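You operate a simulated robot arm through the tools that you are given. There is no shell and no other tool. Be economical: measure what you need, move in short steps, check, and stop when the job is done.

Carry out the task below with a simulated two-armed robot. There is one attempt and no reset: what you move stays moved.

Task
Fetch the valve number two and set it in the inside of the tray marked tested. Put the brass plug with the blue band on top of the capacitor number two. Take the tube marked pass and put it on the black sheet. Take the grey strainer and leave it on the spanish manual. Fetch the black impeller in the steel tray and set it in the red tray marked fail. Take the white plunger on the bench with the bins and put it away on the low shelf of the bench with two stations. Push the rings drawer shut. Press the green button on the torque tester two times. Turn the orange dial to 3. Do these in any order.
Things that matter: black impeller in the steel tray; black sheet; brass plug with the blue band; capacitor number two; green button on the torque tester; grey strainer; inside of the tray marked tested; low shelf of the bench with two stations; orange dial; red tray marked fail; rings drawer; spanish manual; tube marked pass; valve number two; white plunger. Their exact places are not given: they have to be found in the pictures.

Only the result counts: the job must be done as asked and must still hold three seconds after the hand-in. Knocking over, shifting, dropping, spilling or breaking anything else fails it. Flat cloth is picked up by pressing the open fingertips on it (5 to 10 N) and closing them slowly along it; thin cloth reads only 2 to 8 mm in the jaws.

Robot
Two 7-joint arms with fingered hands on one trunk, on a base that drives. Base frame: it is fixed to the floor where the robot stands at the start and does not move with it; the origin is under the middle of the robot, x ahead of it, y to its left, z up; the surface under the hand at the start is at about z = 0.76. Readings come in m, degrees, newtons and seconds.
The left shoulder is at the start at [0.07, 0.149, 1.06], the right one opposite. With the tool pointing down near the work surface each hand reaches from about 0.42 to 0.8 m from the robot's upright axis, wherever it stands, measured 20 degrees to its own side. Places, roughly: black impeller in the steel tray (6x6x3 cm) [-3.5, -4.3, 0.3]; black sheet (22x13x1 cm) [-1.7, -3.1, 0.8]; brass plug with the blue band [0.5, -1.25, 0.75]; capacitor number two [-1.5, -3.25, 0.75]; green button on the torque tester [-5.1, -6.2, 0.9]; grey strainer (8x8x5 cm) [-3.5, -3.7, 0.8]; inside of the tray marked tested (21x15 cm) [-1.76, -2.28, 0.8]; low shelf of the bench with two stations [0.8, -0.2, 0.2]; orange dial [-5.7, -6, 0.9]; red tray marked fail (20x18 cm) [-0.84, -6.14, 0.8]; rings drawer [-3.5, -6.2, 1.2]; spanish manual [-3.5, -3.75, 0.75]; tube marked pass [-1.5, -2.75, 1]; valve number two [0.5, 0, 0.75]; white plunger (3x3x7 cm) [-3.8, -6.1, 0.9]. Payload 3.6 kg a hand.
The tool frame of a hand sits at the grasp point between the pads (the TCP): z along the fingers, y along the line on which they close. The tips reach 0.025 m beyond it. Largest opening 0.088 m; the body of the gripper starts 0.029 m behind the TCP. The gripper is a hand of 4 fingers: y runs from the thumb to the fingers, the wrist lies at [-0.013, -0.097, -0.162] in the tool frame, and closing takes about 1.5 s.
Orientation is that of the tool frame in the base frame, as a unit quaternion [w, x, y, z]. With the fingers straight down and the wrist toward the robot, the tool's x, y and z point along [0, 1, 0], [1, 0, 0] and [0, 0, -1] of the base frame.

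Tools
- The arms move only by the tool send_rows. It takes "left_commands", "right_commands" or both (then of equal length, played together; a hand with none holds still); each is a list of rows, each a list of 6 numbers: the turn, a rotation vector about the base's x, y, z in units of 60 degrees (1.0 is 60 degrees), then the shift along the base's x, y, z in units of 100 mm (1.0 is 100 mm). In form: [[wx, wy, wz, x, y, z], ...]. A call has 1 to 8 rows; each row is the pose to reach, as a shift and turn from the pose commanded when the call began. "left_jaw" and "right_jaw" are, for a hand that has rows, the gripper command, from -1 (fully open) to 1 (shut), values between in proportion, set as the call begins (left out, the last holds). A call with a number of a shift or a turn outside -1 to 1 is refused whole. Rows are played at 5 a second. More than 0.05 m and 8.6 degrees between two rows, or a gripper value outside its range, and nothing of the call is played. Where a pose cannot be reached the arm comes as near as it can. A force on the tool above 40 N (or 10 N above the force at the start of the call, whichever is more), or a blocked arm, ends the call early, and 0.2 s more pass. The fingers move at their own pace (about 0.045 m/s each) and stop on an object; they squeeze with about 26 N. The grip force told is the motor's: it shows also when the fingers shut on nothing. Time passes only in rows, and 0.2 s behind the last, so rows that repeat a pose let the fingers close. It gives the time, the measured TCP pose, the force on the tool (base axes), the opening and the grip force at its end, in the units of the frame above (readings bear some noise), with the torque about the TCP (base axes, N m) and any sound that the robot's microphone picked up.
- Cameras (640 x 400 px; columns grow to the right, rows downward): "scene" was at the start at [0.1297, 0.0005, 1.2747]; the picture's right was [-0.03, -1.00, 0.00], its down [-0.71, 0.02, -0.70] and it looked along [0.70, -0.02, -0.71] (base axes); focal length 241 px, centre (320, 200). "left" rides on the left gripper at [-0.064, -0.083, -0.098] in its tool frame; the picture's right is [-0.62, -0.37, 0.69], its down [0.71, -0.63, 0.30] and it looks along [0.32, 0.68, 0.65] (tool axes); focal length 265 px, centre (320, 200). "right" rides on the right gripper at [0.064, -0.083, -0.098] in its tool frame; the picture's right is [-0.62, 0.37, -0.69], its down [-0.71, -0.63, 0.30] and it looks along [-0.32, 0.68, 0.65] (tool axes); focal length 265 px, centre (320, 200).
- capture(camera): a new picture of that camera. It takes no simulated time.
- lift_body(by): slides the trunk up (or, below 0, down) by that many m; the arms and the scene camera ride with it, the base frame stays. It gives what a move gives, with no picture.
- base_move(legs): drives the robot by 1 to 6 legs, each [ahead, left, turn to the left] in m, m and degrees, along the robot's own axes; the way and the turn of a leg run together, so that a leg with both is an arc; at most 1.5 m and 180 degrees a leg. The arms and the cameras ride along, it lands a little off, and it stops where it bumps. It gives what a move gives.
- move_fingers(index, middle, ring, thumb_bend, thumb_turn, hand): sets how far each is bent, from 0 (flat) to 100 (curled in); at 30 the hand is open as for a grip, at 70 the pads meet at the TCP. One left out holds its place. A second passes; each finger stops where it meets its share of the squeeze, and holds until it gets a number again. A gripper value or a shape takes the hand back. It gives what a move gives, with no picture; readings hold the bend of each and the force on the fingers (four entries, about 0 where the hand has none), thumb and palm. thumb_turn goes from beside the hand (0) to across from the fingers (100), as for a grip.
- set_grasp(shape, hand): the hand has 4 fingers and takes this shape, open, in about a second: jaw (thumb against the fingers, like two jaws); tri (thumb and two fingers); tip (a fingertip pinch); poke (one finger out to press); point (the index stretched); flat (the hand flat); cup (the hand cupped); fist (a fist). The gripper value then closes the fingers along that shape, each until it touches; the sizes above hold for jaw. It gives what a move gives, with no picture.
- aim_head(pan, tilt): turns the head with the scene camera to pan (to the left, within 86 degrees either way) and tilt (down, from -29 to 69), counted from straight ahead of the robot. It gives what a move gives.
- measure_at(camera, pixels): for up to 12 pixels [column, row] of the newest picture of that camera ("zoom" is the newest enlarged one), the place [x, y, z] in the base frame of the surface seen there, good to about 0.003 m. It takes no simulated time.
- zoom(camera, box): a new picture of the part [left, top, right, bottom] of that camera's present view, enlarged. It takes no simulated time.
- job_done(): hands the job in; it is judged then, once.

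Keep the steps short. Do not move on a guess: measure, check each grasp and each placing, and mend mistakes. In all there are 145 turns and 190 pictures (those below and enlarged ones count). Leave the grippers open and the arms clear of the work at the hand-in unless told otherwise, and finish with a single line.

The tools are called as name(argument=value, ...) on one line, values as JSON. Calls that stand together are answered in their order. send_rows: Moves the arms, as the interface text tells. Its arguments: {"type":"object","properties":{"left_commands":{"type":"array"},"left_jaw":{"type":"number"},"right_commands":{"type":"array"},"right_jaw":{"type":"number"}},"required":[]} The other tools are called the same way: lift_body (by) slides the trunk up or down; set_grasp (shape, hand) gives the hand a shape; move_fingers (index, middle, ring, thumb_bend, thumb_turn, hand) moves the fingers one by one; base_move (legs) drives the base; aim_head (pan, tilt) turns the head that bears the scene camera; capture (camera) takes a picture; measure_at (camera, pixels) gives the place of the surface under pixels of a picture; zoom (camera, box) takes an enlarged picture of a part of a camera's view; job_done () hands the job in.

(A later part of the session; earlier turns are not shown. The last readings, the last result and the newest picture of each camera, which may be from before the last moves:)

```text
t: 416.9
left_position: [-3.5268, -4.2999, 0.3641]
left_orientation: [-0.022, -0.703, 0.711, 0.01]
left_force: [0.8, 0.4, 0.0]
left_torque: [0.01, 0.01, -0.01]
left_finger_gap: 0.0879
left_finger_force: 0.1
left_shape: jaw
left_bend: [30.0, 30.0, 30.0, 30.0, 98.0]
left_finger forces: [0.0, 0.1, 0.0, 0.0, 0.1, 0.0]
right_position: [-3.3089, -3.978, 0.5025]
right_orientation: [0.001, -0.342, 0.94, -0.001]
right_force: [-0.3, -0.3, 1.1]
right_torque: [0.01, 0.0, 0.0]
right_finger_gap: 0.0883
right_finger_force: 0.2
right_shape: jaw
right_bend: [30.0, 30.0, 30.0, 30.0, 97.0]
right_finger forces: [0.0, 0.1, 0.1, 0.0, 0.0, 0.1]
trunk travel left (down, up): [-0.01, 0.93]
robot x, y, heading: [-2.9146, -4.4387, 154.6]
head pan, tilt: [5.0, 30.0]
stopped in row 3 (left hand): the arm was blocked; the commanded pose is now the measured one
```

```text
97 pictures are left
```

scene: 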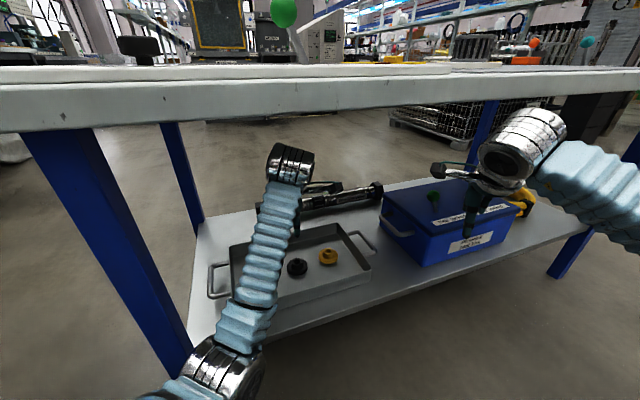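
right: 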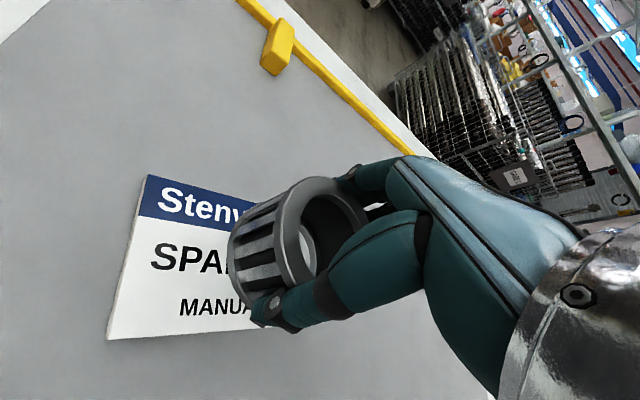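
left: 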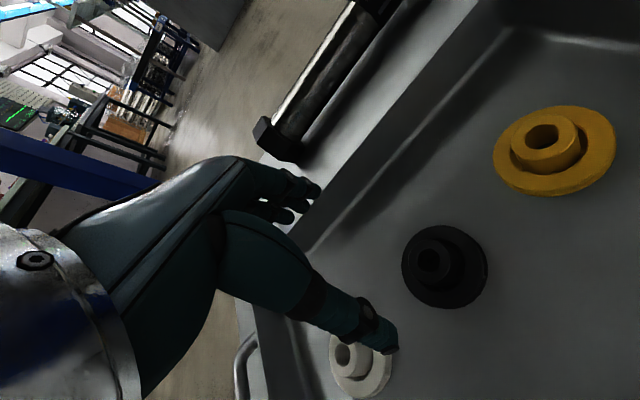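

The arm got blocked again with nothing at the tool. I'll look down at the left elbow.

aim_head(pan=25, tilt=60)

capture(camera="scene")

```text
t: 417.8
left_position: [-3.5271, -4.2989, 0.3643]
left_orientation: [-0.022, -0.703, 0.71, 0.011]
left_force: [0.6, 0.3, -0.7]
left_torque: [-0.02, 0.0, -0.01]
left_finger_gap: 0.088
left_finger_force: 0.0
left_shape: jaw
left_bend: [30.0, 30.0, 30.0, 30.0, 98.0]
left_finger forces: [0.0, 0.0, 0.0, 0.1, 0.0, 0.1]
right_position: [-3.3082, -3.9776, 0.5024]
right_orientation: [0.001, -0.34, 0.94, 0.0]
right_force: [0.0, -0.1, -0.1]
right_torque: [-0.04, 0.01, 0.02]
right_finger_gap: 0.0879
right_finger_force: 0.1
right_shape: jaw
right_bend: [30.0, 30.0, 30.0, 30.0, 97.0]
right_finger forces: [0.1, 0.0, 0.0, 0.1, 0.1, 0.0]
trunk travel left (down, up): [-0.01, 0.93]
robot x, y, heading: [-2.9147, -4.4394, 154.8]
head pan, tilt: [25.0, 60.0]
```

```text
96 pictures are left
```

scene: 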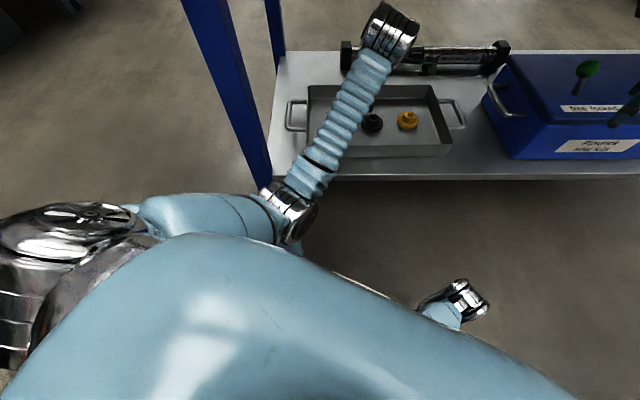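

The left elbow is against the torso. I'll raise the hand, shift the base 0.13 m right, and let the hand reach further left instead.

send_rows(left_commands=[[0, 0, 0, 0.05, 0.04, 0.3], [0, 0, 0, 0.15, 0.15, 0.7]])

base_move(legs=[[-0.02, -0.13, 0]])

send_rows(left_commands=[[0, 0, 0, -0.2, -0.3, 0], [0, 0, 0, -0.4, -0.6, 0], [0, 0, 0, -0.6, -0.98, 0], [0, 0, 0, -0.6, -0.98, 0]])

capture(camera="scene")

```text
t: 418.4
left_position: [-3.5207, -4.3, 0.4288]
left_orientation: [0.042, 0.713, -0.7, -0.001]
left_force: [0.3, 0.6, -0.4]
left_torque: [-0.01, 0.02, 0.02]
left_finger_gap: 0.0882
left_finger_force: 0.0
left_shape: jaw
left_bend: [30.0, 30.0, 30.0, 30.0, 98.0]
left_finger forces: [0.1, 0.0, 0.0, 0.1, 0.0, 0.1]
right_position: [-3.3088, -3.9788, 0.5018]
right_orientation: [0.001, -0.341, 0.94, 0.0]
right_force: [-0.2, -0.3, -0.1]
right_torque: [0.01, 0.0, 0.04]
right_finger_gap: 0.0879
right_finger_force: 0.1
right_shape: jaw
right_bend: [30.0, 30.0, 30.0, 30.0, 97.0]
right_finger forces: [0.0, 0.0, 0.0, 0.0, 0.1, 0.0]
trunk travel left (down, up): [-0.01, 0.93]
robot x, y, heading: [-2.914, -4.4381, 154.7]
head pan, tilt: [25.0, 60.0]
```

```text
t: 420.8
left_position: [-3.4485, -4.19, 0.4324]
left_orientation: [0.035, 0.715, -0.698, -0.006]
left_force: [0.1, -0.3, 0.9]
left_torque: [-0.01, 0.0, 0.01]
left_finger_gap: 0.0879
left_finger_force: 0.1
left_shape: jaw
left_bend: [30.0, 30.0, 30.0, 30.0, 98.0]
left_finger forces: [0.0, 0.0, 0.1, 0.0, 0.1, 0.0]
right_position: [-3.2348, -3.8681, 0.5017]
right_orientation: [0.001, -0.342, 0.94, 0.0]
right_force: [-0.1, 1.1, 0.2]
right_torque: [-0.04, 0.02, -0.01]
right_finger_gap: 0.0881
right_finger_force: 0.1
right_shape: jaw
right_bend: [30.0, 30.0, 30.0, 30.0, 97.0]
right_finger forces: [0.0, 0.0, 0.0, 0.0, 0.1, 0.0]
trunk travel left (down, up): [-0.01, 0.93]
robot x, y, heading: [-2.8361, -4.3231, 154.9]
head pan, tilt: [25.0, 60.0]
```

```text
t: 421.8
left_position: [-3.5119, -4.2891, 0.4327]
left_orientation: [0.034, 0.714, -0.7, -0.007]
left_force: [0.5, -0.1, -0.1]
left_torque: [0.02, 0.02, 0.0]
left_finger_gap: 0.0879
left_finger_force: 0.1
left_shape: jaw
left_bend: [30.0, 30.0, 30.0, 30.0, 98.0]
left_finger forces: [0.0, 0.1, 0.0, 0.0, 0.0, 0.0]
right_position: [-3.2346, -3.8695, 0.5017]
right_orientation: [0.001, -0.341, 0.94, 0.0]
right_force: [-0.6, 0.2, -0.8]
right_torque: [-0.02, 0.01, 0.01]
right_finger_gap: 0.0882
right_finger_force: 0.0
right_shape: jaw
right_bend: [30.0, 30.0, 30.0, 30.0, 97.0]
right_finger forces: [0.0, 0.0, 0.1, 0.1, 0.0, 0.0]
trunk travel left (down, up): [-0.01, 0.93]
robot x, y, heading: [-2.8378, -4.3241, 154.9]
head pan, tilt: [25.0, 60.0]
```

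```text
95 pictures are left
```

scene: 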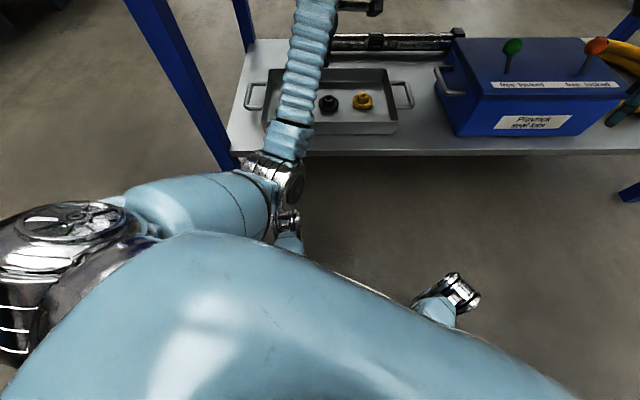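

I'll level the hand and lower again, watching for blockage.

send_rows(left_commands=[[0.037, -0.055, 0, 0.02, 0.1, -0.1], [0.037, -0.055, 0, 0.02, 0.1, -0.4], [0.037, -0.055, 0, 0.02, 0.1, -0.7], [0.037, -0.055, 0, 0.02, 0.1, -0.9]])

capture(camera="left")

```text
t: 422.8
left_position: [-3.5072, -4.2765, 0.3424]
left_orientation: [0.003, 0.714, -0.7, 0.0]
left_force: [-0.7, 0.2, -0.2]
left_torque: [0.0, -0.01, 0.03]
left_finger_gap: 0.0881
left_finger_force: 0.0
left_shape: jaw
left_bend: [30.0, 30.0, 30.0, 30.0, 98.0]
left_finger forces: [0.0, 0.0, 0.0, 0.1, 0.1, 0.0]
right_position: [-3.2353, -3.8681, 0.5015]
right_orientation: [0.001, -0.341, 0.94, -0.001]
right_force: [0.3, -0.2, 0.8]
right_torque: [-0.05, -0.02, -0.01]
right_finger_gap: 0.0879
right_finger_force: 0.1
right_shape: jaw
right_bend: [30.0, 30.0, 30.0, 30.0, 97.0]
right_finger forces: [0.0, 0.1, 0.1, 0.0, 0.0, 0.0]
trunk travel left (down, up): [-0.01, 0.93]
robot x, y, heading: [-2.8384, -4.3271, 154.9]
head pan, tilt: [25.0, 60.0]
```

```text
94 pictures are left
```

left: 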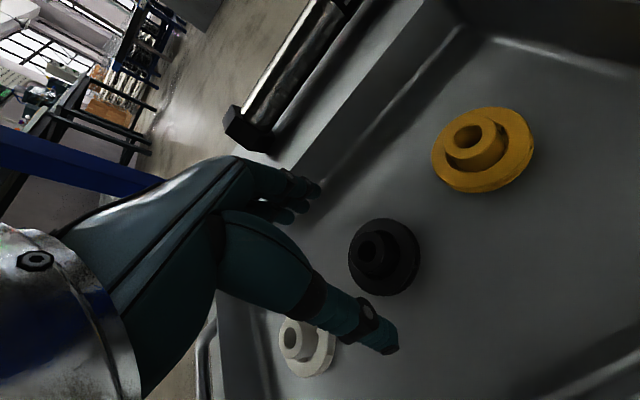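

measure_at(camera="left", pixels=[[352, 265], [418, 255], [390, 222], [388, 292], [372, 246], [395, 275]])

send_rows(left_commands=[[0, 0, 0, -0.02, 0, -0.2], [0, 0, 0, -0.03, 0, -0.4], [0, 0, 0, -0.03, 0, -0.52]])

capture(camera="left")

```text
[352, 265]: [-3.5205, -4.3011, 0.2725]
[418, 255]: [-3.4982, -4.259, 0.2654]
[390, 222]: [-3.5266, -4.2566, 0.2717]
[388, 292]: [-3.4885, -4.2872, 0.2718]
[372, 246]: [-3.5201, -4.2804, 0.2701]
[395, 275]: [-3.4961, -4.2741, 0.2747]
```

```text
t: 423.6
left_position: [-3.5102, -4.2782, 0.2897]
left_orientation: [0.001, 0.714, -0.7, 0.001]
left_force: [0.5, -0.7, -0.4]
left_torque: [0.0, 0.0, 0.02]
left_finger_gap: 0.088
left_finger_force: 0.0
left_shape: jaw
left_bend: [30.0, 30.0, 30.0, 30.0, 98.0]
left_finger forces: [0.0, 0.0, 0.0, 0.0, 0.0, 0.1]
right_position: [-3.2346, -3.8685, 0.5022]
right_orientation: [0.002, -0.341, 0.94, -0.001]
right_force: [-0.9, -0.9, -0.5]
right_torque: [-0.01, 0.0, 0.02]
right_finger_gap: 0.0884
right_finger_force: 0.1
right_shape: jaw
right_bend: [30.0, 30.0, 30.0, 30.0, 97.0]
right_finger forces: [0.0, 0.1, 0.1, 0.1, 0.0, 0.0]
trunk travel left (down, up): [-0.01, 0.93]
robot x, y, heading: [-2.8347, -4.3276, 154.9]
head pan, tilt: [25.0, 60.0]
```

```text
93 pictures are left
```

left: 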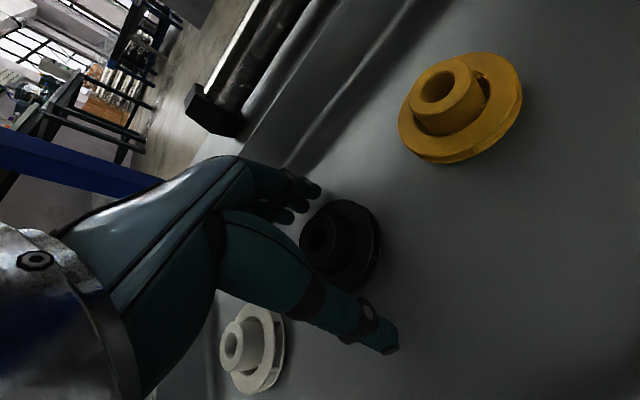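

In place at z 0.290. I'll close and lift gently.

send_rows(left_commands=[[0, 0, 0, 0, 0, 0], [0, 0, 0, 0, 0, 0], [0, 0, 0, 0, 0, 0], [0, 0, 0, 0, 0, 0], [0, 0, 0, 0, 0, 0], [0, 0, 0, 0, 0, 0], [0, 0, 0, 0, 0, 0], [0, 0, 0, 0, 0, 0]], left_jaw=1)

send_rows(left_commands=[[0, 0, 0, 0, 0, 0.1], [0, 0, 0, 0, 0, 0.3], [0, 0, 0, 0, 0, 0.6], [0, 0, 0, 0, 0, 0.9]])

capture(camera="left")

```text
t: 425.4
left_position: [-3.5094, -4.278, 0.2904]
left_orientation: [0.002, 0.715, -0.699, 0.001]
left_force: [-0.1, 0.5, 0.5]
left_torque: [0.01, 0.02, -0.02]
left_finger_gap: 0.0479
left_finger_force: 25.7
left_shape: jaw
left_bend: [74.0, 43.0, 47.0, 67.0, 100.0]
left_finger forces: [14.3, 7.9, 0.2, 0.0, 22.7, 0.0]
right_position: [-3.2348, -3.8682, 0.5021]
right_orientation: [0.001, -0.341, 0.94, -0.001]
right_force: [0.5, 0.6, 0.7]
right_torque: [0.02, -0.02, -0.03]
right_finger_gap: 0.0881
right_finger_force: 0.1
right_shape: jaw
right_bend: [30.0, 30.0, 30.0, 30.0, 97.0]
right_finger forces: [0.1, 0.0, 0.1, 0.0, 0.0, 0.1]
trunk travel left (down, up): [-0.01, 0.93]
robot x, y, heading: [-2.8345, -4.325, 155.1]
head pan, tilt: [25.0, 60.0]
```

```text
t: 426.4
left_position: [-3.511, -4.2787, 0.3788]
left_orientation: [0.002, 0.714, -0.7, 0.001]
left_force: [-0.2, 0.0, -0.3]
left_torque: [0.01, 0.03, -0.03]
left_finger_gap: 0.0479
left_finger_force: 25.8
left_shape: jaw
left_bend: [74.0, 43.0, 47.0, 67.0, 100.0]
left_finger forces: [14.3, 7.9, 0.2, 0.0, 22.8, 0.1]
right_position: [-3.2357, -3.8696, 0.5013]
right_orientation: [0.002, -0.342, 0.94, 0.0]
right_force: [0.3, 0.7, -0.8]
right_torque: [0.0, -0.04, 0.02]
right_finger_gap: 0.0882
right_finger_force: 0.0
right_shape: jaw
right_bend: [30.0, 30.0, 30.0, 30.0, 97.0]
right_finger forces: [0.0, 0.0, 0.0, 0.0, 0.0, 0.1]
trunk travel left (down, up): [-0.01, 0.93]
robot x, y, heading: [-2.8368, -4.3281, 154.9]
head pan, tilt: [25.0, 60.0]
```

```text
92 pictures are left
```

left: 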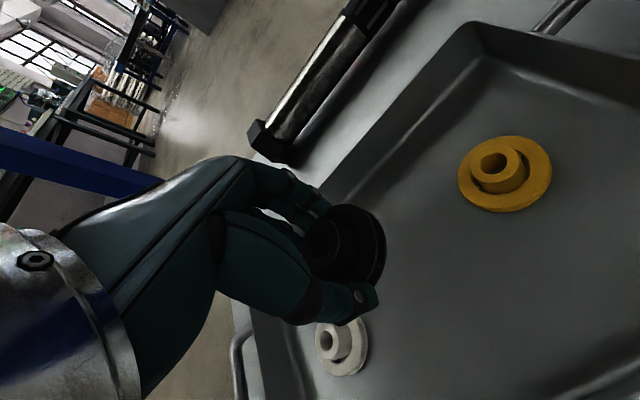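

The impeller is held and its tray is undisturbed. I'll back straight out, raise the trunk, then turn toward the wall bench with the red tray.

base_move(legs=[[-0.5, 0, 0]])

lift_body(by=0.68)

base_move(legs=[[0, 0, 115], [0.55, 0, 0], [0, 1.3, 0]])

aim_head(pan=0, tilt=35)

capture(camera="scene")

```text
t: 433.1
left_position: [-3.0657, -4.488, 0.3793]
left_orientation: [0.002, 0.715, -0.699, 0.001]
left_force: [-0.6, -0.3, -0.6]
left_torque: [0.03, 0.0, 0.02]
left_finger_gap: 0.0479
left_finger_force: 26.6
left_shape: jaw
left_bend: [74.0, 44.0, 47.0, 67.0, 100.0]
left_finger forces: [14.4, 8.0, 0.3, 0.0, 22.8, 0.0]
right_position: [-2.7891, -4.0784, 0.5024]
right_orientation: [0.0, -0.341, 0.94, -0.001]
right_force: [0.6, -0.3, 0.2]
right_torque: [-0.06, 0.02, 0.02]
right_finger_gap: 0.088
right_finger_force: 0.1
right_shape: jaw
right_bend: [30.0, 30.0, 30.0, 30.0, 97.0]
right_finger forces: [0.1, 0.0, 0.0, 0.0, 0.1, 0.0]
trunk travel left (down, up): [-0.01, 0.93]
robot x, y, heading: [-2.3938, -4.5334, 154.9]
head pan, tilt: [25.0, 60.0]
```

```text
refused: 0.68 is not a number from -0.4 to 0.4
```

```text
t: 469.2
left_position: [-0.8999, -5.7591, 0.3801]
left_orientation: [0.001, 0.977, 0.214, 0.001]
left_force: [0.6, -1.1, -0.5]
left_torque: [-0.02, -0.01, -0.01]
left_finger_gap: 0.0474
left_finger_force: 26.1
left_shape: jaw
left_bend: [74.0, 44.0, 47.0, 67.0, 100.0]
left_finger forces: [14.4, 7.9, 0.3, 0.1, 22.5, 0.1]
right_position: [-1.3848, -5.6687, 0.5014]
right_orientation: [-0.001, 0.973, -0.231, 0.0]
right_force: [0.7, 0.1, 0.6]
right_torque: [-0.02, 0.01, 0.0]
right_finger_gap: 0.0878
right_finger_force: 0.0
right_shape: jaw
right_bend: [30.0, 30.0, 30.0, 30.0, 97.0]
right_finger forces: [0.0, 0.0, 0.0, 0.0, 0.0, 0.0]
trunk travel left (down, up): [-0.01, 0.93]
robot x, y, heading: [-1.1262, -5.1202, -91.7]
head pan, tilt: [25.0, 60.0]
```

```text
t: 470.1
left_position: [-0.8985, -5.7587, 0.3808]
left_orientation: [0.001, 0.977, 0.213, 0.002]
left_force: [0.0, 0.4, -0.2]
left_torque: [0.01, 0.02, 0.01]
left_finger_gap: 0.0473
left_finger_force: 25.7
left_shape: jaw
left_bend: [74.0, 44.0, 47.0, 67.0, 100.0]
left_finger forces: [14.5, 8.1, 0.1, 0.0, 22.5, 0.0]
right_position: [-1.385, -5.6684, 0.5018]
right_orientation: [-0.001, 0.973, -0.231, 0.0]
right_force: [-0.9, -0.6, 0.2]
right_torque: [0.02, 0.01, 0.01]
right_finger_gap: 0.088
right_finger_force: 0.2
right_shape: jaw
right_bend: [30.0, 30.0, 30.0, 30.0, 97.0]
right_finger forces: [0.0, 0.0, 0.1, 0.0, 0.0, 0.0]
trunk travel left (down, up): [-0.01, 0.93]
robot x, y, heading: [-1.1254, -5.1216, -91.7]
head pan, tilt: [0.0, 35.0]
```

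```text
91 pictures are left
```

scene: 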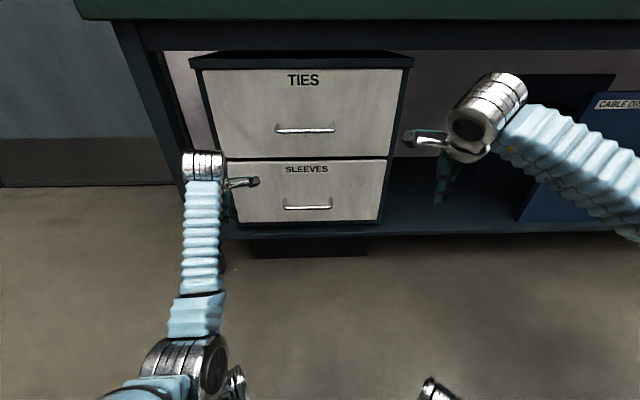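

The lift was refused (limit 0.4), so the hands are still low but untouched. I'll back up a little and raise in two steps.

base_move(legs=[[-0.2, 0, 1.7]])

lift_body(by=0.4)

lift_body(by=0.28)

aim_head(pan=0, tilt=35)

capture(camera="scene")

```text
t: 473.2
left_position: [-0.8776, -5.552, 0.3793]
left_orientation: [0.0, 0.973, 0.229, 0.002]
left_force: [0.0, 0.7, -0.8]
left_torque: [0.03, 0.04, 0.02]
left_finger_gap: 0.0475
left_finger_force: 25.8
left_shape: jaw
left_bend: [74.0, 44.0, 47.0, 67.0, 100.0]
left_finger forces: [14.5, 7.9, 0.1, 0.1, 22.4, 0.0]
right_position: [-1.3639, -5.4754, 0.5025]
right_orientation: [-0.001, 0.977, -0.215, -0.001]
right_force: [-0.1, 0.7, 0.6]
right_torque: [-0.02, -0.03, -0.01]
right_finger_gap: 0.088
right_finger_force: 0.1
right_shape: jaw
right_bend: [30.0, 30.0, 30.0, 30.0, 97.0]
right_finger forces: [0.1, 0.1, 0.1, 0.0, 0.1, 0.0]
trunk travel left (down, up): [-0.01, 0.93]
robot x, y, heading: [-1.1249, -4.9187, -90.1]
head pan, tilt: [0.0, 35.0]
```

```text
t: 477.1
left_position: [-0.8767, -5.5522, 0.7797]
left_orientation: [0.0, 0.974, 0.229, 0.002]
left_force: [-0.1, -0.1, 0.3]
left_torque: [0.0, -0.01, -0.04]
left_finger_gap: 0.0475
left_finger_force: 26.1
left_shape: jaw
left_bend: [74.0, 44.0, 47.0, 67.0, 100.0]
left_finger forces: [14.6, 8.1, 0.1, 0.0, 22.5, 0.1]
right_position: [-1.3642, -5.4763, 0.9013]
right_orientation: [-0.001, 0.976, -0.216, -0.001]
right_force: [-0.2, 0.8, -0.3]
right_torque: [0.02, -0.02, 0.06]
right_finger_gap: 0.0881
right_finger_force: 0.1
right_shape: jaw
right_bend: [30.0, 30.0, 30.0, 30.0, 97.0]
right_finger forces: [0.1, 0.0, 0.0, 0.0, 0.1, 0.0]
trunk travel left (down, up): [-0.41, 0.53]
robot x, y, heading: [-1.1223, -4.9173, -89.8]
head pan, tilt: [0.0, 35.0]
```

```text
t: 479.9
left_position: [-0.8769, -5.5517, 1.0596]
left_orientation: [0.001, 0.974, 0.227, 0.002]
left_force: [-0.2, -0.2, -0.2]
left_torque: [0.0, 0.01, -0.02]
left_finger_gap: 0.0474
left_finger_force: 26.3
left_shape: jaw
left_bend: [74.0, 44.0, 47.0, 67.0, 100.0]
left_finger forces: [14.5, 8.0, 0.2, 0.0, 22.5, 0.1]
right_position: [-1.3639, -5.4761, 1.1821]
right_orientation: [-0.001, 0.977, -0.215, 0.0]
right_force: [0.5, -0.2, -0.3]
right_torque: [0.0, 0.02, -0.02]
right_finger_gap: 0.0881
right_finger_force: 0.2
right_shape: jaw
right_bend: [30.0, 30.0, 30.0, 30.0, 97.0]
right_finger forces: [0.1, 0.0, 0.0, 0.0, 0.0, 0.1]
trunk travel left (down, up): [-0.69, 0.25]
robot x, y, heading: [-1.1215, -4.9167, -89.8]
head pan, tilt: [0.0, 35.0]
```

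```text
t: 480.5
left_position: [-0.8773, -5.5512, 1.0599]
left_orientation: [0.001, 0.973, 0.229, 0.002]
left_force: [0.0, 0.1, 0.0]
left_torque: [0.01, 0.02, 0.0]
left_finger_gap: 0.0475
left_finger_force: 25.7
left_shape: jaw
left_bend: [74.0, 44.0, 47.0, 67.0, 100.0]
left_finger forces: [14.5, 8.0, 0.1, 0.0, 22.5, 0.0]
right_position: [-1.3644, -5.4764, 1.1821]
right_orientation: [-0.001, 0.976, -0.216, -0.001]
right_force: [-0.3, 0.5, 0.0]
right_torque: [0.02, 0.0, 0.02]
right_finger_gap: 0.088
right_finger_force: 0.0
right_shape: jaw
right_bend: [30.0, 30.0, 30.0, 30.0, 97.0]
right_finger forces: [0.1, 0.0, 0.1, 0.1, 0.0, 0.0]
trunk travel left (down, up): [-0.69, 0.25]
robot x, y, heading: [-1.1202, -4.9192, -90.1]
head pan, tilt: [0.0, 35.0]
```

```text
90 pictures are left
```

scene: 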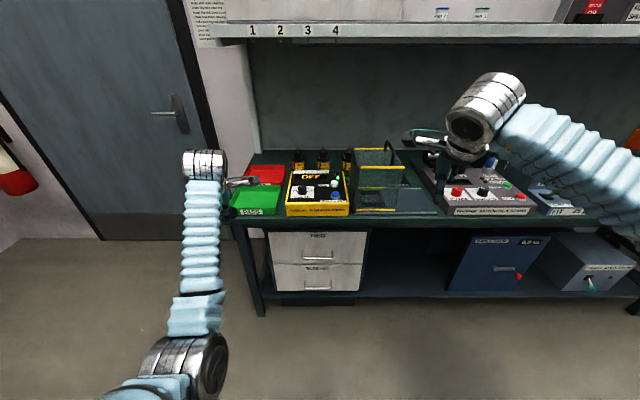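

zoom(camera="scene", box=[220, 140, 320, 220])

measure_at(camera="scene", pixels=[[268, 174], [250, 168], [285, 168], [282, 183], [258, 183], [255, 198], [300, 38], [240, 215], [330, 180], [298, 152], [275, 193], [300, 215]])

```text
5.00 times, centred on (270, 180) of scene
```

zoom: 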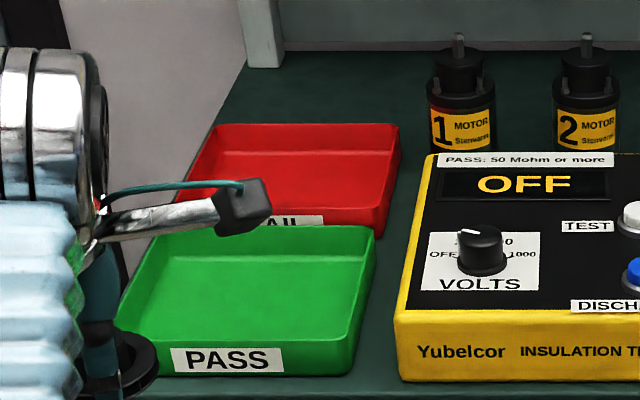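

```text
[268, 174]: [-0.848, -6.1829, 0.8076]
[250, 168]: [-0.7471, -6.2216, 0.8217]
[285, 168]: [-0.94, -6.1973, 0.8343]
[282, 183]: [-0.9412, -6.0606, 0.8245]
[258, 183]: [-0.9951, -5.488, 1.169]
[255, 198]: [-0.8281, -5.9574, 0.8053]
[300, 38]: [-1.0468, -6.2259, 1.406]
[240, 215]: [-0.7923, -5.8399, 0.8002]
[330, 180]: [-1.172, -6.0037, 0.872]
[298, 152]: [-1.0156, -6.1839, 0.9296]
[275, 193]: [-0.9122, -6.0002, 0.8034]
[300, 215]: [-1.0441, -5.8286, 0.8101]
```

The red tray centre is (-0.84,-6.14), floor z 0.807. I'll raise the right hand and drive forward so the left hand is over the tray.

send_rows(right_commands=[[0, 0, 0, 0, 0.2, 0.3], [0, 0, 0, 0, 0.5, 0.6], [0, 0, 0, 0, 0.5, 0.9]])

base_move(legs=[[0.56, 0.037, 0]])

capture(camera="left")

capture(camera="scene")

```text
t: 481.3
left_position: [-0.8763, -5.5534, 1.0586]
left_orientation: [0.0, 0.974, 0.228, 0.002]
left_force: [0.8, -0.2, -0.3]
left_torque: [0.0, 0.0, 0.02]
left_finger_gap: 0.0475
left_finger_force: 25.7
left_shape: jaw
left_bend: [74.0, 44.0, 47.0, 67.0, 100.0]
left_finger forces: [14.6, 8.0, 0.0, 0.0, 22.4, 0.0]
right_position: [-1.3617, -5.4256, 1.2714]
right_orientation: [-0.001, 0.977, -0.215, -0.002]
right_force: [0.2, -0.2, -0.4]
right_torque: [0.02, -0.03, 0.05]
right_finger_gap: 0.0882
right_finger_force: 0.0
right_shape: jaw
right_bend: [30.0, 30.0, 30.0, 30.0, 97.0]
right_finger forces: [0.1, 0.0, 0.0, 0.0, 0.1, 0.1]
trunk travel left (down, up): [-0.69, 0.25]
robot x, y, heading: [-1.121, -4.9191, -90.1]
head pan, tilt: [0.0, 35.0]
```

```text
t: 488.8
left_position: [-0.8414, -6.1048, 1.0596]
left_orientation: [0.0, 0.974, 0.228, 0.002]
left_force: [0.7, -1.0, -0.8]
left_torque: [0.02, 0.0, 0.0]
left_finger_gap: 0.0472
left_finger_force: 26.2
left_shape: jaw
left_bend: [74.0, 44.0, 47.0, 67.0, 100.0]
left_finger forces: [14.5, 8.0, 0.0, 0.1, 22.5, 0.1]
right_position: [-1.3274, -5.9782, 1.271]
right_orientation: [-0.001, 0.976, -0.216, -0.001]
right_force: [0.6, 0.2, -0.3]
right_torque: [0.05, 0.01, 0.03]
right_finger_gap: 0.0879
right_finger_force: 0.1
right_shape: jaw
right_bend: [30.0, 30.0, 30.0, 30.0, 97.0]
right_finger forces: [0.1, 0.0, 0.1, 0.0, 0.1, 0.0]
trunk travel left (down, up): [-0.69, 0.25]
robot x, y, heading: [-1.082, -5.468, -90.4]
head pan, tilt: [0.0, 35.0]
```

```text
88 pictures are left
```

left: 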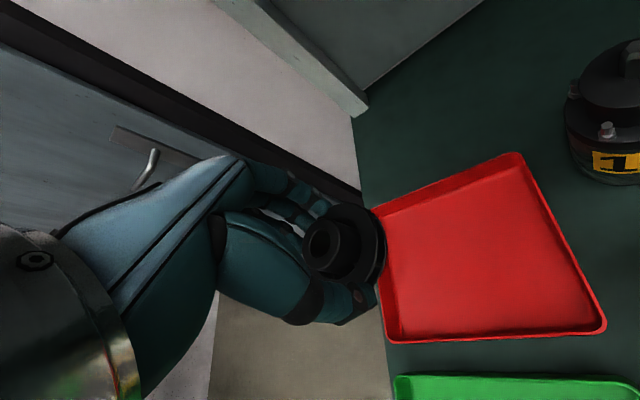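

```text
87 pictures are left
```

scene: 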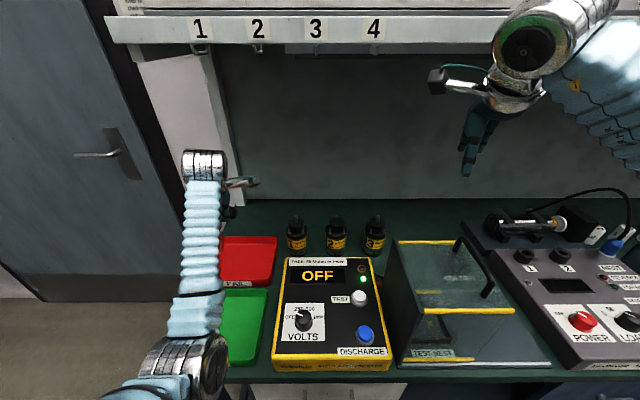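

measure_at(camera="scene", pixels=[[185, 360], [205, 375], [180, 350], [195, 320], [200, 290]])

send_rows(left_commands=[[0, 0, 0, 0, -0.16, -0.2], [0, 0, 0, 0, -0.32, -0.5], [0, 0, 0, 0, -0.32, -0.9]])

capture(camera="scene")

```text
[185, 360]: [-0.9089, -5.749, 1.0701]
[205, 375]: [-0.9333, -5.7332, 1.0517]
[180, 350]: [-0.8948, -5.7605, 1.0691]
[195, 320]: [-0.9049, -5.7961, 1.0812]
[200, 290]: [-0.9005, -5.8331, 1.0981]
```

```text
t: 489.6
left_position: [-0.8393, -6.1367, 0.9686]
left_orientation: [0.0, 0.974, 0.229, 0.001]
left_force: [-0.8, 0.4, -0.2]
left_torque: [-0.01, 0.0, -0.02]
left_finger_gap: 0.0473
left_finger_force: 26.3
left_shape: jaw
left_bend: [74.0, 44.0, 47.0, 67.0, 100.0]
left_finger forces: [14.5, 7.9, 0.1, 0.0, 22.5, 0.0]
right_position: [-1.3252, -5.9767, 1.2716]
right_orientation: [-0.001, 0.976, -0.217, -0.002]
right_force: [0.2, -0.7, -1.0]
right_torque: [0.01, -0.01, -0.01]
right_finger_gap: 0.0881
right_finger_force: 0.1
right_shape: jaw
right_bend: [30.0, 30.0, 30.0, 30.0, 97.0]
right_finger forces: [0.0, 0.1, 0.1, 0.0, 0.0, 0.0]
trunk travel left (down, up): [-0.69, 0.25]
robot x, y, heading: [-1.0847, -5.4722, -90.2]
head pan, tilt: [0.0, 35.0]
```

```text
86 pictures are left
```

scene: 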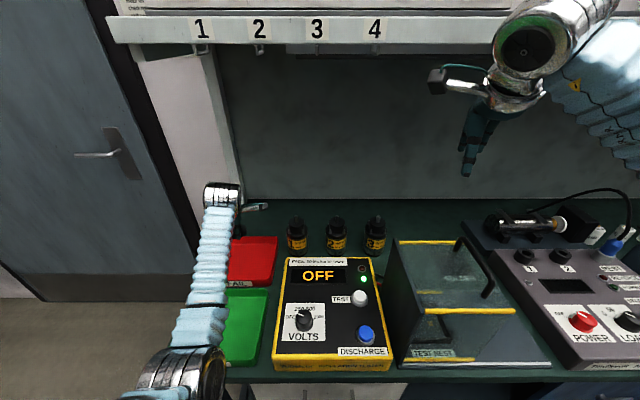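

send_rows(left_commands=[[0, 0, 0, 0, 0, -0.4], [0, 0, 0, 0, 0, -0.8], [0, 0, 0, 0, 0, -0.98]])

capture(camera="left")

capture(camera="scene")

measure_at(camera="scene", pixels=[[185, 380], [210, 385], [190, 345], [250, 262], [235, 330]])

```text
t: 490.4
left_position: [-0.8423, -6.1351, 0.8707]
left_orientation: [0.0, 0.973, 0.229, 0.002]
left_force: [0.1, 0.2, 0.1]
left_torque: [-0.01, 0.01, -0.03]
left_finger_gap: 0.0473
left_finger_force: 25.9
left_shape: jaw
left_bend: [74.0, 44.0, 47.0, 67.0, 100.0]
left_finger forces: [14.5, 8.0, 0.1, 0.1, 22.4, 0.0]
right_position: [-1.3278, -5.9774, 1.2709]
right_orientation: [-0.001, 0.977, -0.215, 0.0]
right_force: [0.2, -0.1, -1.0]
right_torque: [-0.01, 0.0, 0.01]
right_finger_gap: 0.088
right_finger_force: 0.2
right_shape: jaw
right_bend: [30.0, 30.0, 30.0, 30.0, 97.0]
right_finger forces: [0.0, 0.1, 0.0, 0.0, 0.1, 0.1]
trunk travel left (down, up): [-0.69, 0.25]
robot x, y, heading: [-1.0838, -5.4727, -90.0]
head pan, tilt: [0.0, 35.0]
```

```text
85 pictures are left
```

left: 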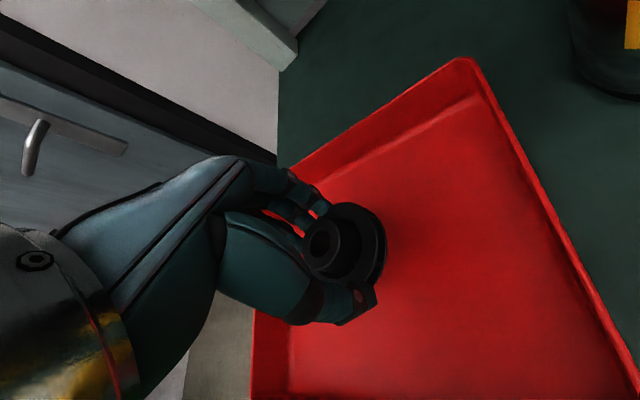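

```text
84 pictures are left
```

scene: 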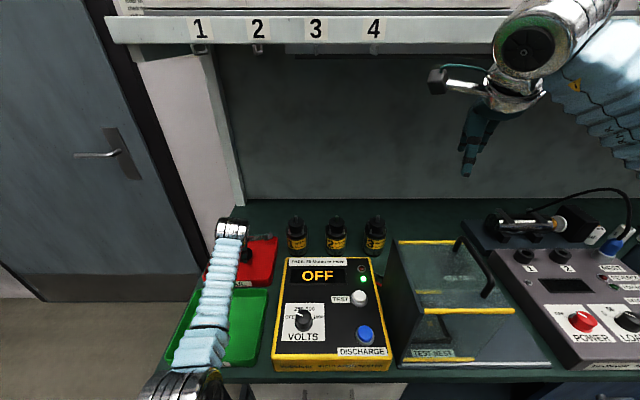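

```text
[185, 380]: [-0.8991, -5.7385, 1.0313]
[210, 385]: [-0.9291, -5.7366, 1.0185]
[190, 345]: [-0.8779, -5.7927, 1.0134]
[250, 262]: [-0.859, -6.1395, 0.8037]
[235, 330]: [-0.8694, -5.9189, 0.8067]
```

The impeller is above the red tray floor. I'll lower to contact.

send_rows(left_commands=[[0, 0, 0, 0, 0, -0.2], [0, 0, 0, 0, 0, -0.27], [0, 0, 0, 0, 0, -0.31], [0, 0, 0, 0, 0, -0.34]])

zoom(camera="left", box=[220, 140, 460, 340])

```text
t: 491.4
left_position: [-0.84, -6.1372, 0.8369]
left_orientation: [0.001, 0.974, 0.229, 0.002]
left_force: [0.1, 0.1, 0.6]
left_torque: [0.02, -0.01, 0.0]
left_finger_gap: 0.0474
left_finger_force: 26.1
left_shape: jaw
left_bend: [74.0, 44.0, 47.0, 67.0, 100.0]
left_finger forces: [14.5, 7.9, 0.1, 0.1, 22.4, 0.0]
right_position: [-1.327, -5.9771, 1.2708]
right_orientation: [-0.001, 0.976, -0.216, -0.002]
right_force: [0.3, 0.1, -0.3]
right_torque: [0.02, -0.02, -0.01]
right_finger_gap: 0.0881
right_finger_force: 0.0
right_shape: jaw
right_bend: [30.0, 30.0, 30.0, 30.0, 97.0]
right_finger forces: [0.0, 0.0, 0.0, 0.0, 0.1, 0.1]
trunk travel left (down, up): [-0.69, 0.25]
robot x, y, heading: [-1.0849, -5.4738, -90.0]
head pan, tilt: [0.0, 35.0]
```

```text
2.00 times, centred on (340, 240) of left
```

zoom: 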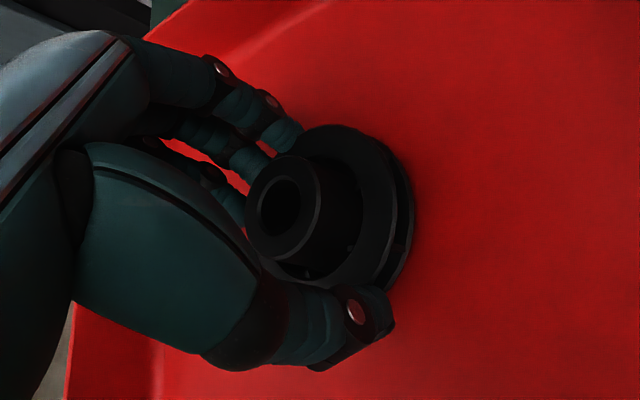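

Nearly there; I'll go a few mm more, then open and rise.

send_rows(left_commands=[[0, 0, 0, 0, 0, -0.02], [0, 0, 0, 0, 0, -0.035], [0, 0, 0, 0, 0, -0.045]])

send_rows(left_commands=[[0, 0, 0, 0, 0, 0], [0, 0, 0, 0, 0, 0], [0, 0, 0, 0, 0, 0], [0, 0, 0, 0, 0, 0], [0, 0, 0, 0, 0, 0], [0, 0, 0, 0, 0, 0.3], [0, 0, 0, 0, 0, 0.7], [0, 0, 0, 0, 0, 1]], left_jaw=-1)

capture(camera="left")

```text
t: 492.2
left_position: [-0.84, -6.1379, 0.8328]
left_orientation: [0.0, 0.974, 0.228, 0.002]
left_force: [1.0, 0.2, 0.1]
left_torque: [0.02, -0.01, 0.02]
left_finger_gap: 0.0473
left_finger_force: 25.6
left_shape: jaw
left_bend: [74.0, 44.0, 47.0, 67.0, 100.0]
left_finger forces: [14.5, 7.8, 0.0, 0.0, 22.4, 0.0]
right_position: [-1.3283, -5.978, 1.2724]
right_orientation: [-0.001, 0.977, -0.215, -0.001]
right_force: [1.0, -0.4, 0.4]
right_torque: [0.01, -0.02, 0.0]
right_finger_gap: 0.0879
right_finger_force: 0.1
right_shape: jaw
right_bend: [30.0, 30.0, 30.0, 30.0, 97.0]
right_finger forces: [0.0, 0.0, 0.0, 0.0, 0.0, 0.0]
trunk travel left (down, up): [-0.69, 0.25]
robot x, y, heading: [-1.0857, -5.4749, -89.8]
head pan, tilt: [0.0, 35.0]
```

```text
t: 494.0
left_position: [-0.8405, -6.1364, 0.9347]
left_orientation: [0.0, 0.973, 0.229, 0.002]
left_force: [0.2, -0.6, 0.4]
left_torque: [0.01, 0.02, -0.01]
left_finger_gap: 0.0876
left_finger_force: 0.0
left_shape: jaw
left_bend: [30.0, 30.0, 30.0, 30.0, 98.0]
left_finger forces: [0.0, 0.1, 0.1, 0.0, 0.0, 0.0]
right_position: [-1.3264, -5.9772, 1.2716]
right_orientation: [0.0, 0.976, -0.216, -0.001]
right_force: [-0.2, 0.0, 0.0]
right_torque: [-0.02, -0.02, 0.02]
right_finger_gap: 0.0882
right_finger_force: 0.1
right_shape: jaw
right_bend: [30.0, 30.0, 30.0, 30.0, 97.0]
right_finger forces: [0.1, 0.0, 0.0, 0.1, 0.0, 0.1]
trunk travel left (down, up): [-0.69, 0.25]
robot x, y, heading: [-1.0859, -5.4719, -90.0]
head pan, tilt: [0.0, 35.0]
```

```text
82 pictures are left
```

left: 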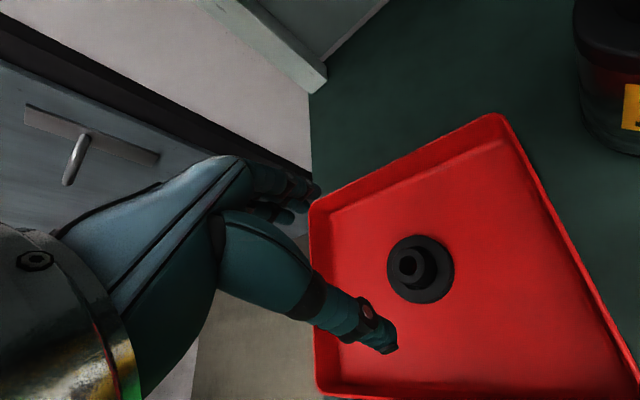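

The impeller lies in the red tray. I'll back off and drive along to the bench with the bins to look at the drawer and plunger.

base_move(legs=[[-0.42, 0, 0], [0, -1.3, 0], [0, -1.15, 0]])

aim_head(pan=0, tilt=22)

capture(camera="scene")

```text
t: 531.3
left_position: [-3.3218, -5.7039, 0.9347]
left_orientation: [0.001, 0.972, 0.234, 0.001]
left_force: [0.4, -0.7, 0.5]
left_torque: [0.01, 0.0, 0.01]
left_finger_gap: 0.0874
left_finger_force: 0.0
left_shape: jaw
left_bend: [30.0, 30.0, 30.0, 30.0, 98.0]
left_finger forces: [0.0, 0.1, 0.0, 0.0, 0.0, 0.1]
right_position: [-3.8106, -5.5502, 1.273]
right_orientation: [-0.002, 0.978, -0.209, -0.001]
right_force: [-0.2, -0.2, 0.3]
right_torque: [-0.02, -0.01, 0.02]
right_finger_gap: 0.0877
right_finger_force: 0.1
right_shape: jaw
right_bend: [30.0, 30.0, 30.0, 30.0, 97.0]
right_finger forces: [0.0, 0.0, 0.1, 0.0, 0.1, 0.0]
trunk travel left (down, up): [-0.69, 0.25]
robot x, y, heading: [-3.5722, -5.0442, -89.3]
head pan, tilt: [0.0, 35.0]
```

```text
t: 532.0
left_position: [-3.3227, -5.7055, 0.9331]
left_orientation: [0.001, 0.972, 0.234, 0.002]
left_force: [-0.1, -0.2, 0.3]
left_torque: [0.0, -0.02, 0.01]
left_finger_gap: 0.0877
left_finger_force: 0.1
left_shape: jaw
left_bend: [30.0, 30.0, 30.0, 30.0, 98.0]
left_finger forces: [0.0, 0.0, 0.0, 0.0, 0.0, 0.0]
right_position: [-3.812, -5.5531, 1.2697]
right_orientation: [-0.002, 0.978, -0.21, -0.001]
right_force: [0.0, -1.3, -0.3]
right_torque: [0.01, 0.01, -0.03]
right_finger_gap: 0.0882
right_finger_force: 0.1
right_shape: jaw
right_bend: [30.0, 30.0, 30.0, 30.0, 97.0]
right_finger forces: [0.1, 0.0, 0.0, 0.0, 0.1, 0.0]
trunk travel left (down, up): [-0.69, 0.25]
robot x, y, heading: [-3.5749, -5.0429, -89.3]
head pan, tilt: [0.0, 22.0]
```

```text
81 pictures are left
```

scene: 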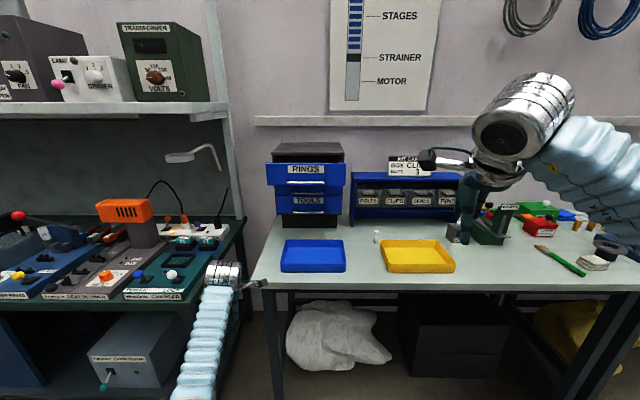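

The open RINGS drawer is at (305,174), with a small white thing at (377,236). I'll zoom and measure.

zoom(camera="scene", box=[255, 135, 475, 280])

measure_at(camera="scene", pixels=[[306, 170], [306, 185], [270, 180], [342, 178], [306, 198], [300, 162], [377, 232], [377, 238], [377, 243], [310, 150], [320, 205], [372, 250]])

```text
2.76 times, centred on (365, 208) of scene
```

zoom: 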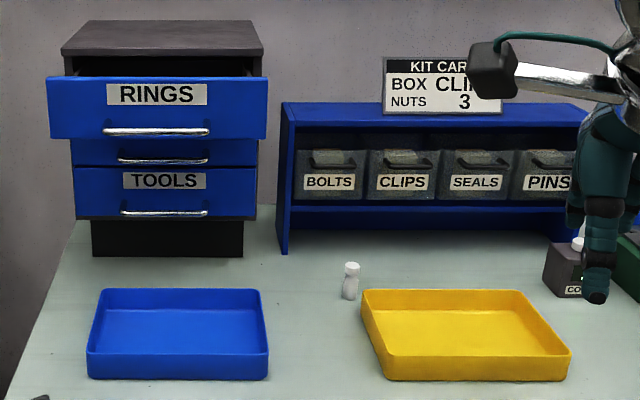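

```text
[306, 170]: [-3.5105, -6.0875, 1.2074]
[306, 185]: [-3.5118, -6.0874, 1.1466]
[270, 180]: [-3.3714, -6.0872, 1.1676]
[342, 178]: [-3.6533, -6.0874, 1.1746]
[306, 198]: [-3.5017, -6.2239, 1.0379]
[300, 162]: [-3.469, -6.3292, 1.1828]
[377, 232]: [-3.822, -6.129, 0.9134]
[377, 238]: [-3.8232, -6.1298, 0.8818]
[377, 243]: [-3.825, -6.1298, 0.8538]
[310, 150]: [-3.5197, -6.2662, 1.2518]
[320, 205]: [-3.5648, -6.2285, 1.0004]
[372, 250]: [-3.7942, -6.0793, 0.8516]
```

The drawer front is at y -6.0875 (z 1.13–1.21); the closed drawer below is at y -6.224. I'll push with the left fingertips. First I'll raise the trunk, line up in x, close the hand and turn it straight.

lift_body(by=0.25)

base_move(legs=[[0, -0.187, -0.7]])

send_rows(left_commands=[[0, 0, -0.13, 0, 0, 0], [0, 0, -0.26, 0, 0, 0], [0, 0, -0.39, 0, 0, 0], [0, 0, -0.45, 0, 0, 0], [0, 0, -0.45, 0, 0, 0]], left_jaw=1)

send_rows(left_commands=[[-0.13, 0, 0, 0, 0, 0], [-0.26, 0, 0, 0, 0, 0], [-0.39, 0, 0, 0, 0, 0], [-0.52, 0, 0, 0, 0, 0], [-0.65, 0, 0, 0, 0, 0], [-0.75, 0, 0, 0, 0, 0], [-0.75, 0, 0, 0, 0, 0]])

capture(camera="scene")

```text
t: 534.6
left_position: [-3.3237, -5.704, 1.183]
left_orientation: [0.001, 0.972, 0.234, 0.003]
left_force: [-0.2, -0.3, 0.8]
left_torque: [-0.01, -0.02, -0.04]
left_finger_gap: 0.0873
left_finger_force: 0.0
left_shape: jaw
left_bend: [30.0, 30.0, 30.0, 30.0, 98.0]
left_finger forces: [0.0, 0.0, 0.0, 0.1, 0.1, 0.0]
right_position: [-3.8111, -5.5531, 1.5209]
right_orientation: [-0.001, 0.978, -0.209, -0.001]
right_force: [0.1, 0.5, 0.3]
right_torque: [-0.01, 0.0, 0.03]
right_finger_gap: 0.0881
right_finger_force: 0.1
right_shape: jaw
right_bend: [30.0, 30.0, 30.0, 30.0, 97.0]
right_finger forces: [0.0, 0.0, 0.1, 0.0, 0.0, 0.1]
trunk travel left (down, up): [-0.94, 0.0]
robot x, y, heading: [-3.5736, -5.0465, -89.4]
head pan, tilt: [0.0, 22.0]
```

```text
t: 537.6
left_position: [-3.5161, -5.7089, 1.1826]
left_orientation: [0.0, 0.973, 0.231, 0.002]
left_force: [0.0, 0.7, 0.2]
left_torque: [0.01, 0.0, 0.0]
left_finger_gap: 0.0875
left_finger_force: 0.1
left_shape: jaw
left_bend: [30.0, 30.0, 30.0, 30.0, 98.0]
left_finger forces: [0.0, 0.1, 0.0, 0.0, 0.1, 0.0]
right_position: [-4.0053, -5.5524, 1.5206]
right_orientation: [-0.002, 0.977, -0.215, -0.002]
right_force: [0.7, 0.6, 0.0]
right_torque: [0.0, -0.01, -0.02]
right_finger_gap: 0.088
right_finger_force: 0.0
right_shape: jaw
right_bend: [30.0, 30.0, 30.0, 30.0, 97.0]
right_finger forces: [0.1, 0.1, 0.1, 0.0, 0.1, 0.0]
trunk travel left (down, up): [-0.94, 0.0]
robot x, y, heading: [-3.764, -5.0432, -90.0]
head pan, tilt: [0.0, 22.0]
```

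```text
t: 538.8
left_position: [-3.5183, -5.7081, 1.184]
left_orientation: [0.001, 1.0, -0.004, 0.002]
left_force: [0.1, -0.2, -0.7]
left_torque: [0.0, -0.01, 0.02]
left_finger_gap: 0.0
left_finger_force: 3.4
left_shape: jaw
left_bend: [70.0, 70.0, 70.0, 32.0, 100.0]
left_finger forces: [0.0, 0.1, 0.0, 0.1, 0.0, 0.1]
right_position: [-4.006, -5.5513, 1.521]
right_orientation: [-0.002, 0.977, -0.215, -0.001]
right_force: [0.0, -0.3, -0.4]
right_torque: [0.0, -0.01, -0.03]
right_finger_gap: 0.0879
right_finger_force: 0.0
right_shape: jaw
right_bend: [30.0, 30.0, 30.0, 30.0, 97.0]
right_finger forces: [0.0, 0.0, 0.1, 0.0, 0.0, 0.2]
trunk travel left (down, up): [-0.94, 0.0]
robot x, y, heading: [-3.7676, -5.0496, -90.0]
head pan, tilt: [0.0, 22.0]
```

```text
t: 540.4
left_position: [-3.5175, -5.7087, 1.1842]
left_orientation: [0.384, 0.923, -0.002, 0.003]
left_force: [-1.2, 0.6, -0.5]
left_torque: [-0.01, -0.07, 0.01]
left_finger_gap: 0.0002
left_finger_force: 25.7
left_shape: jaw
left_bend: [70.0, 70.0, 70.0, 38.0, 100.0]
left_finger forces: [0.1, 0.1, 0.0, 0.1, 0.1, 0.1]
right_position: [-4.0045, -5.5527, 1.5218]
right_orientation: [-0.001, 0.977, -0.215, -0.002]
right_force: [-0.4, -0.8, -0.1]
right_torque: [-0.01, -0.01, 0.0]
right_finger_gap: 0.0879
right_finger_force: 0.1
right_shape: jaw
right_bend: [30.0, 30.0, 30.0, 30.0, 97.0]
right_finger forces: [0.1, 0.0, 0.0, 0.0, 0.0, 0.1]
trunk travel left (down, up): [-0.94, 0.0]
robot x, y, heading: [-3.7625, -5.0483, -90.2]
head pan, tilt: [0.0, 22.0]
```

```text
79 pictures are left
```

scene: 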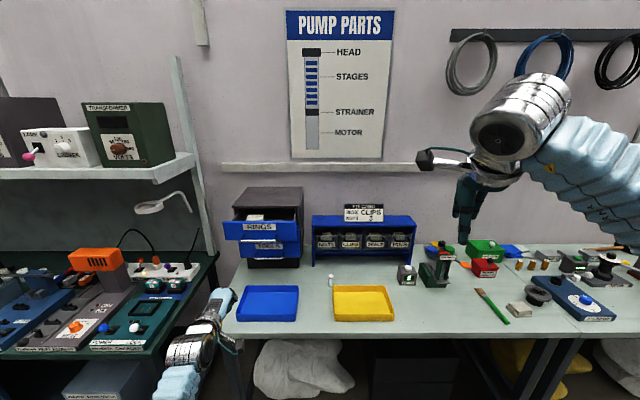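

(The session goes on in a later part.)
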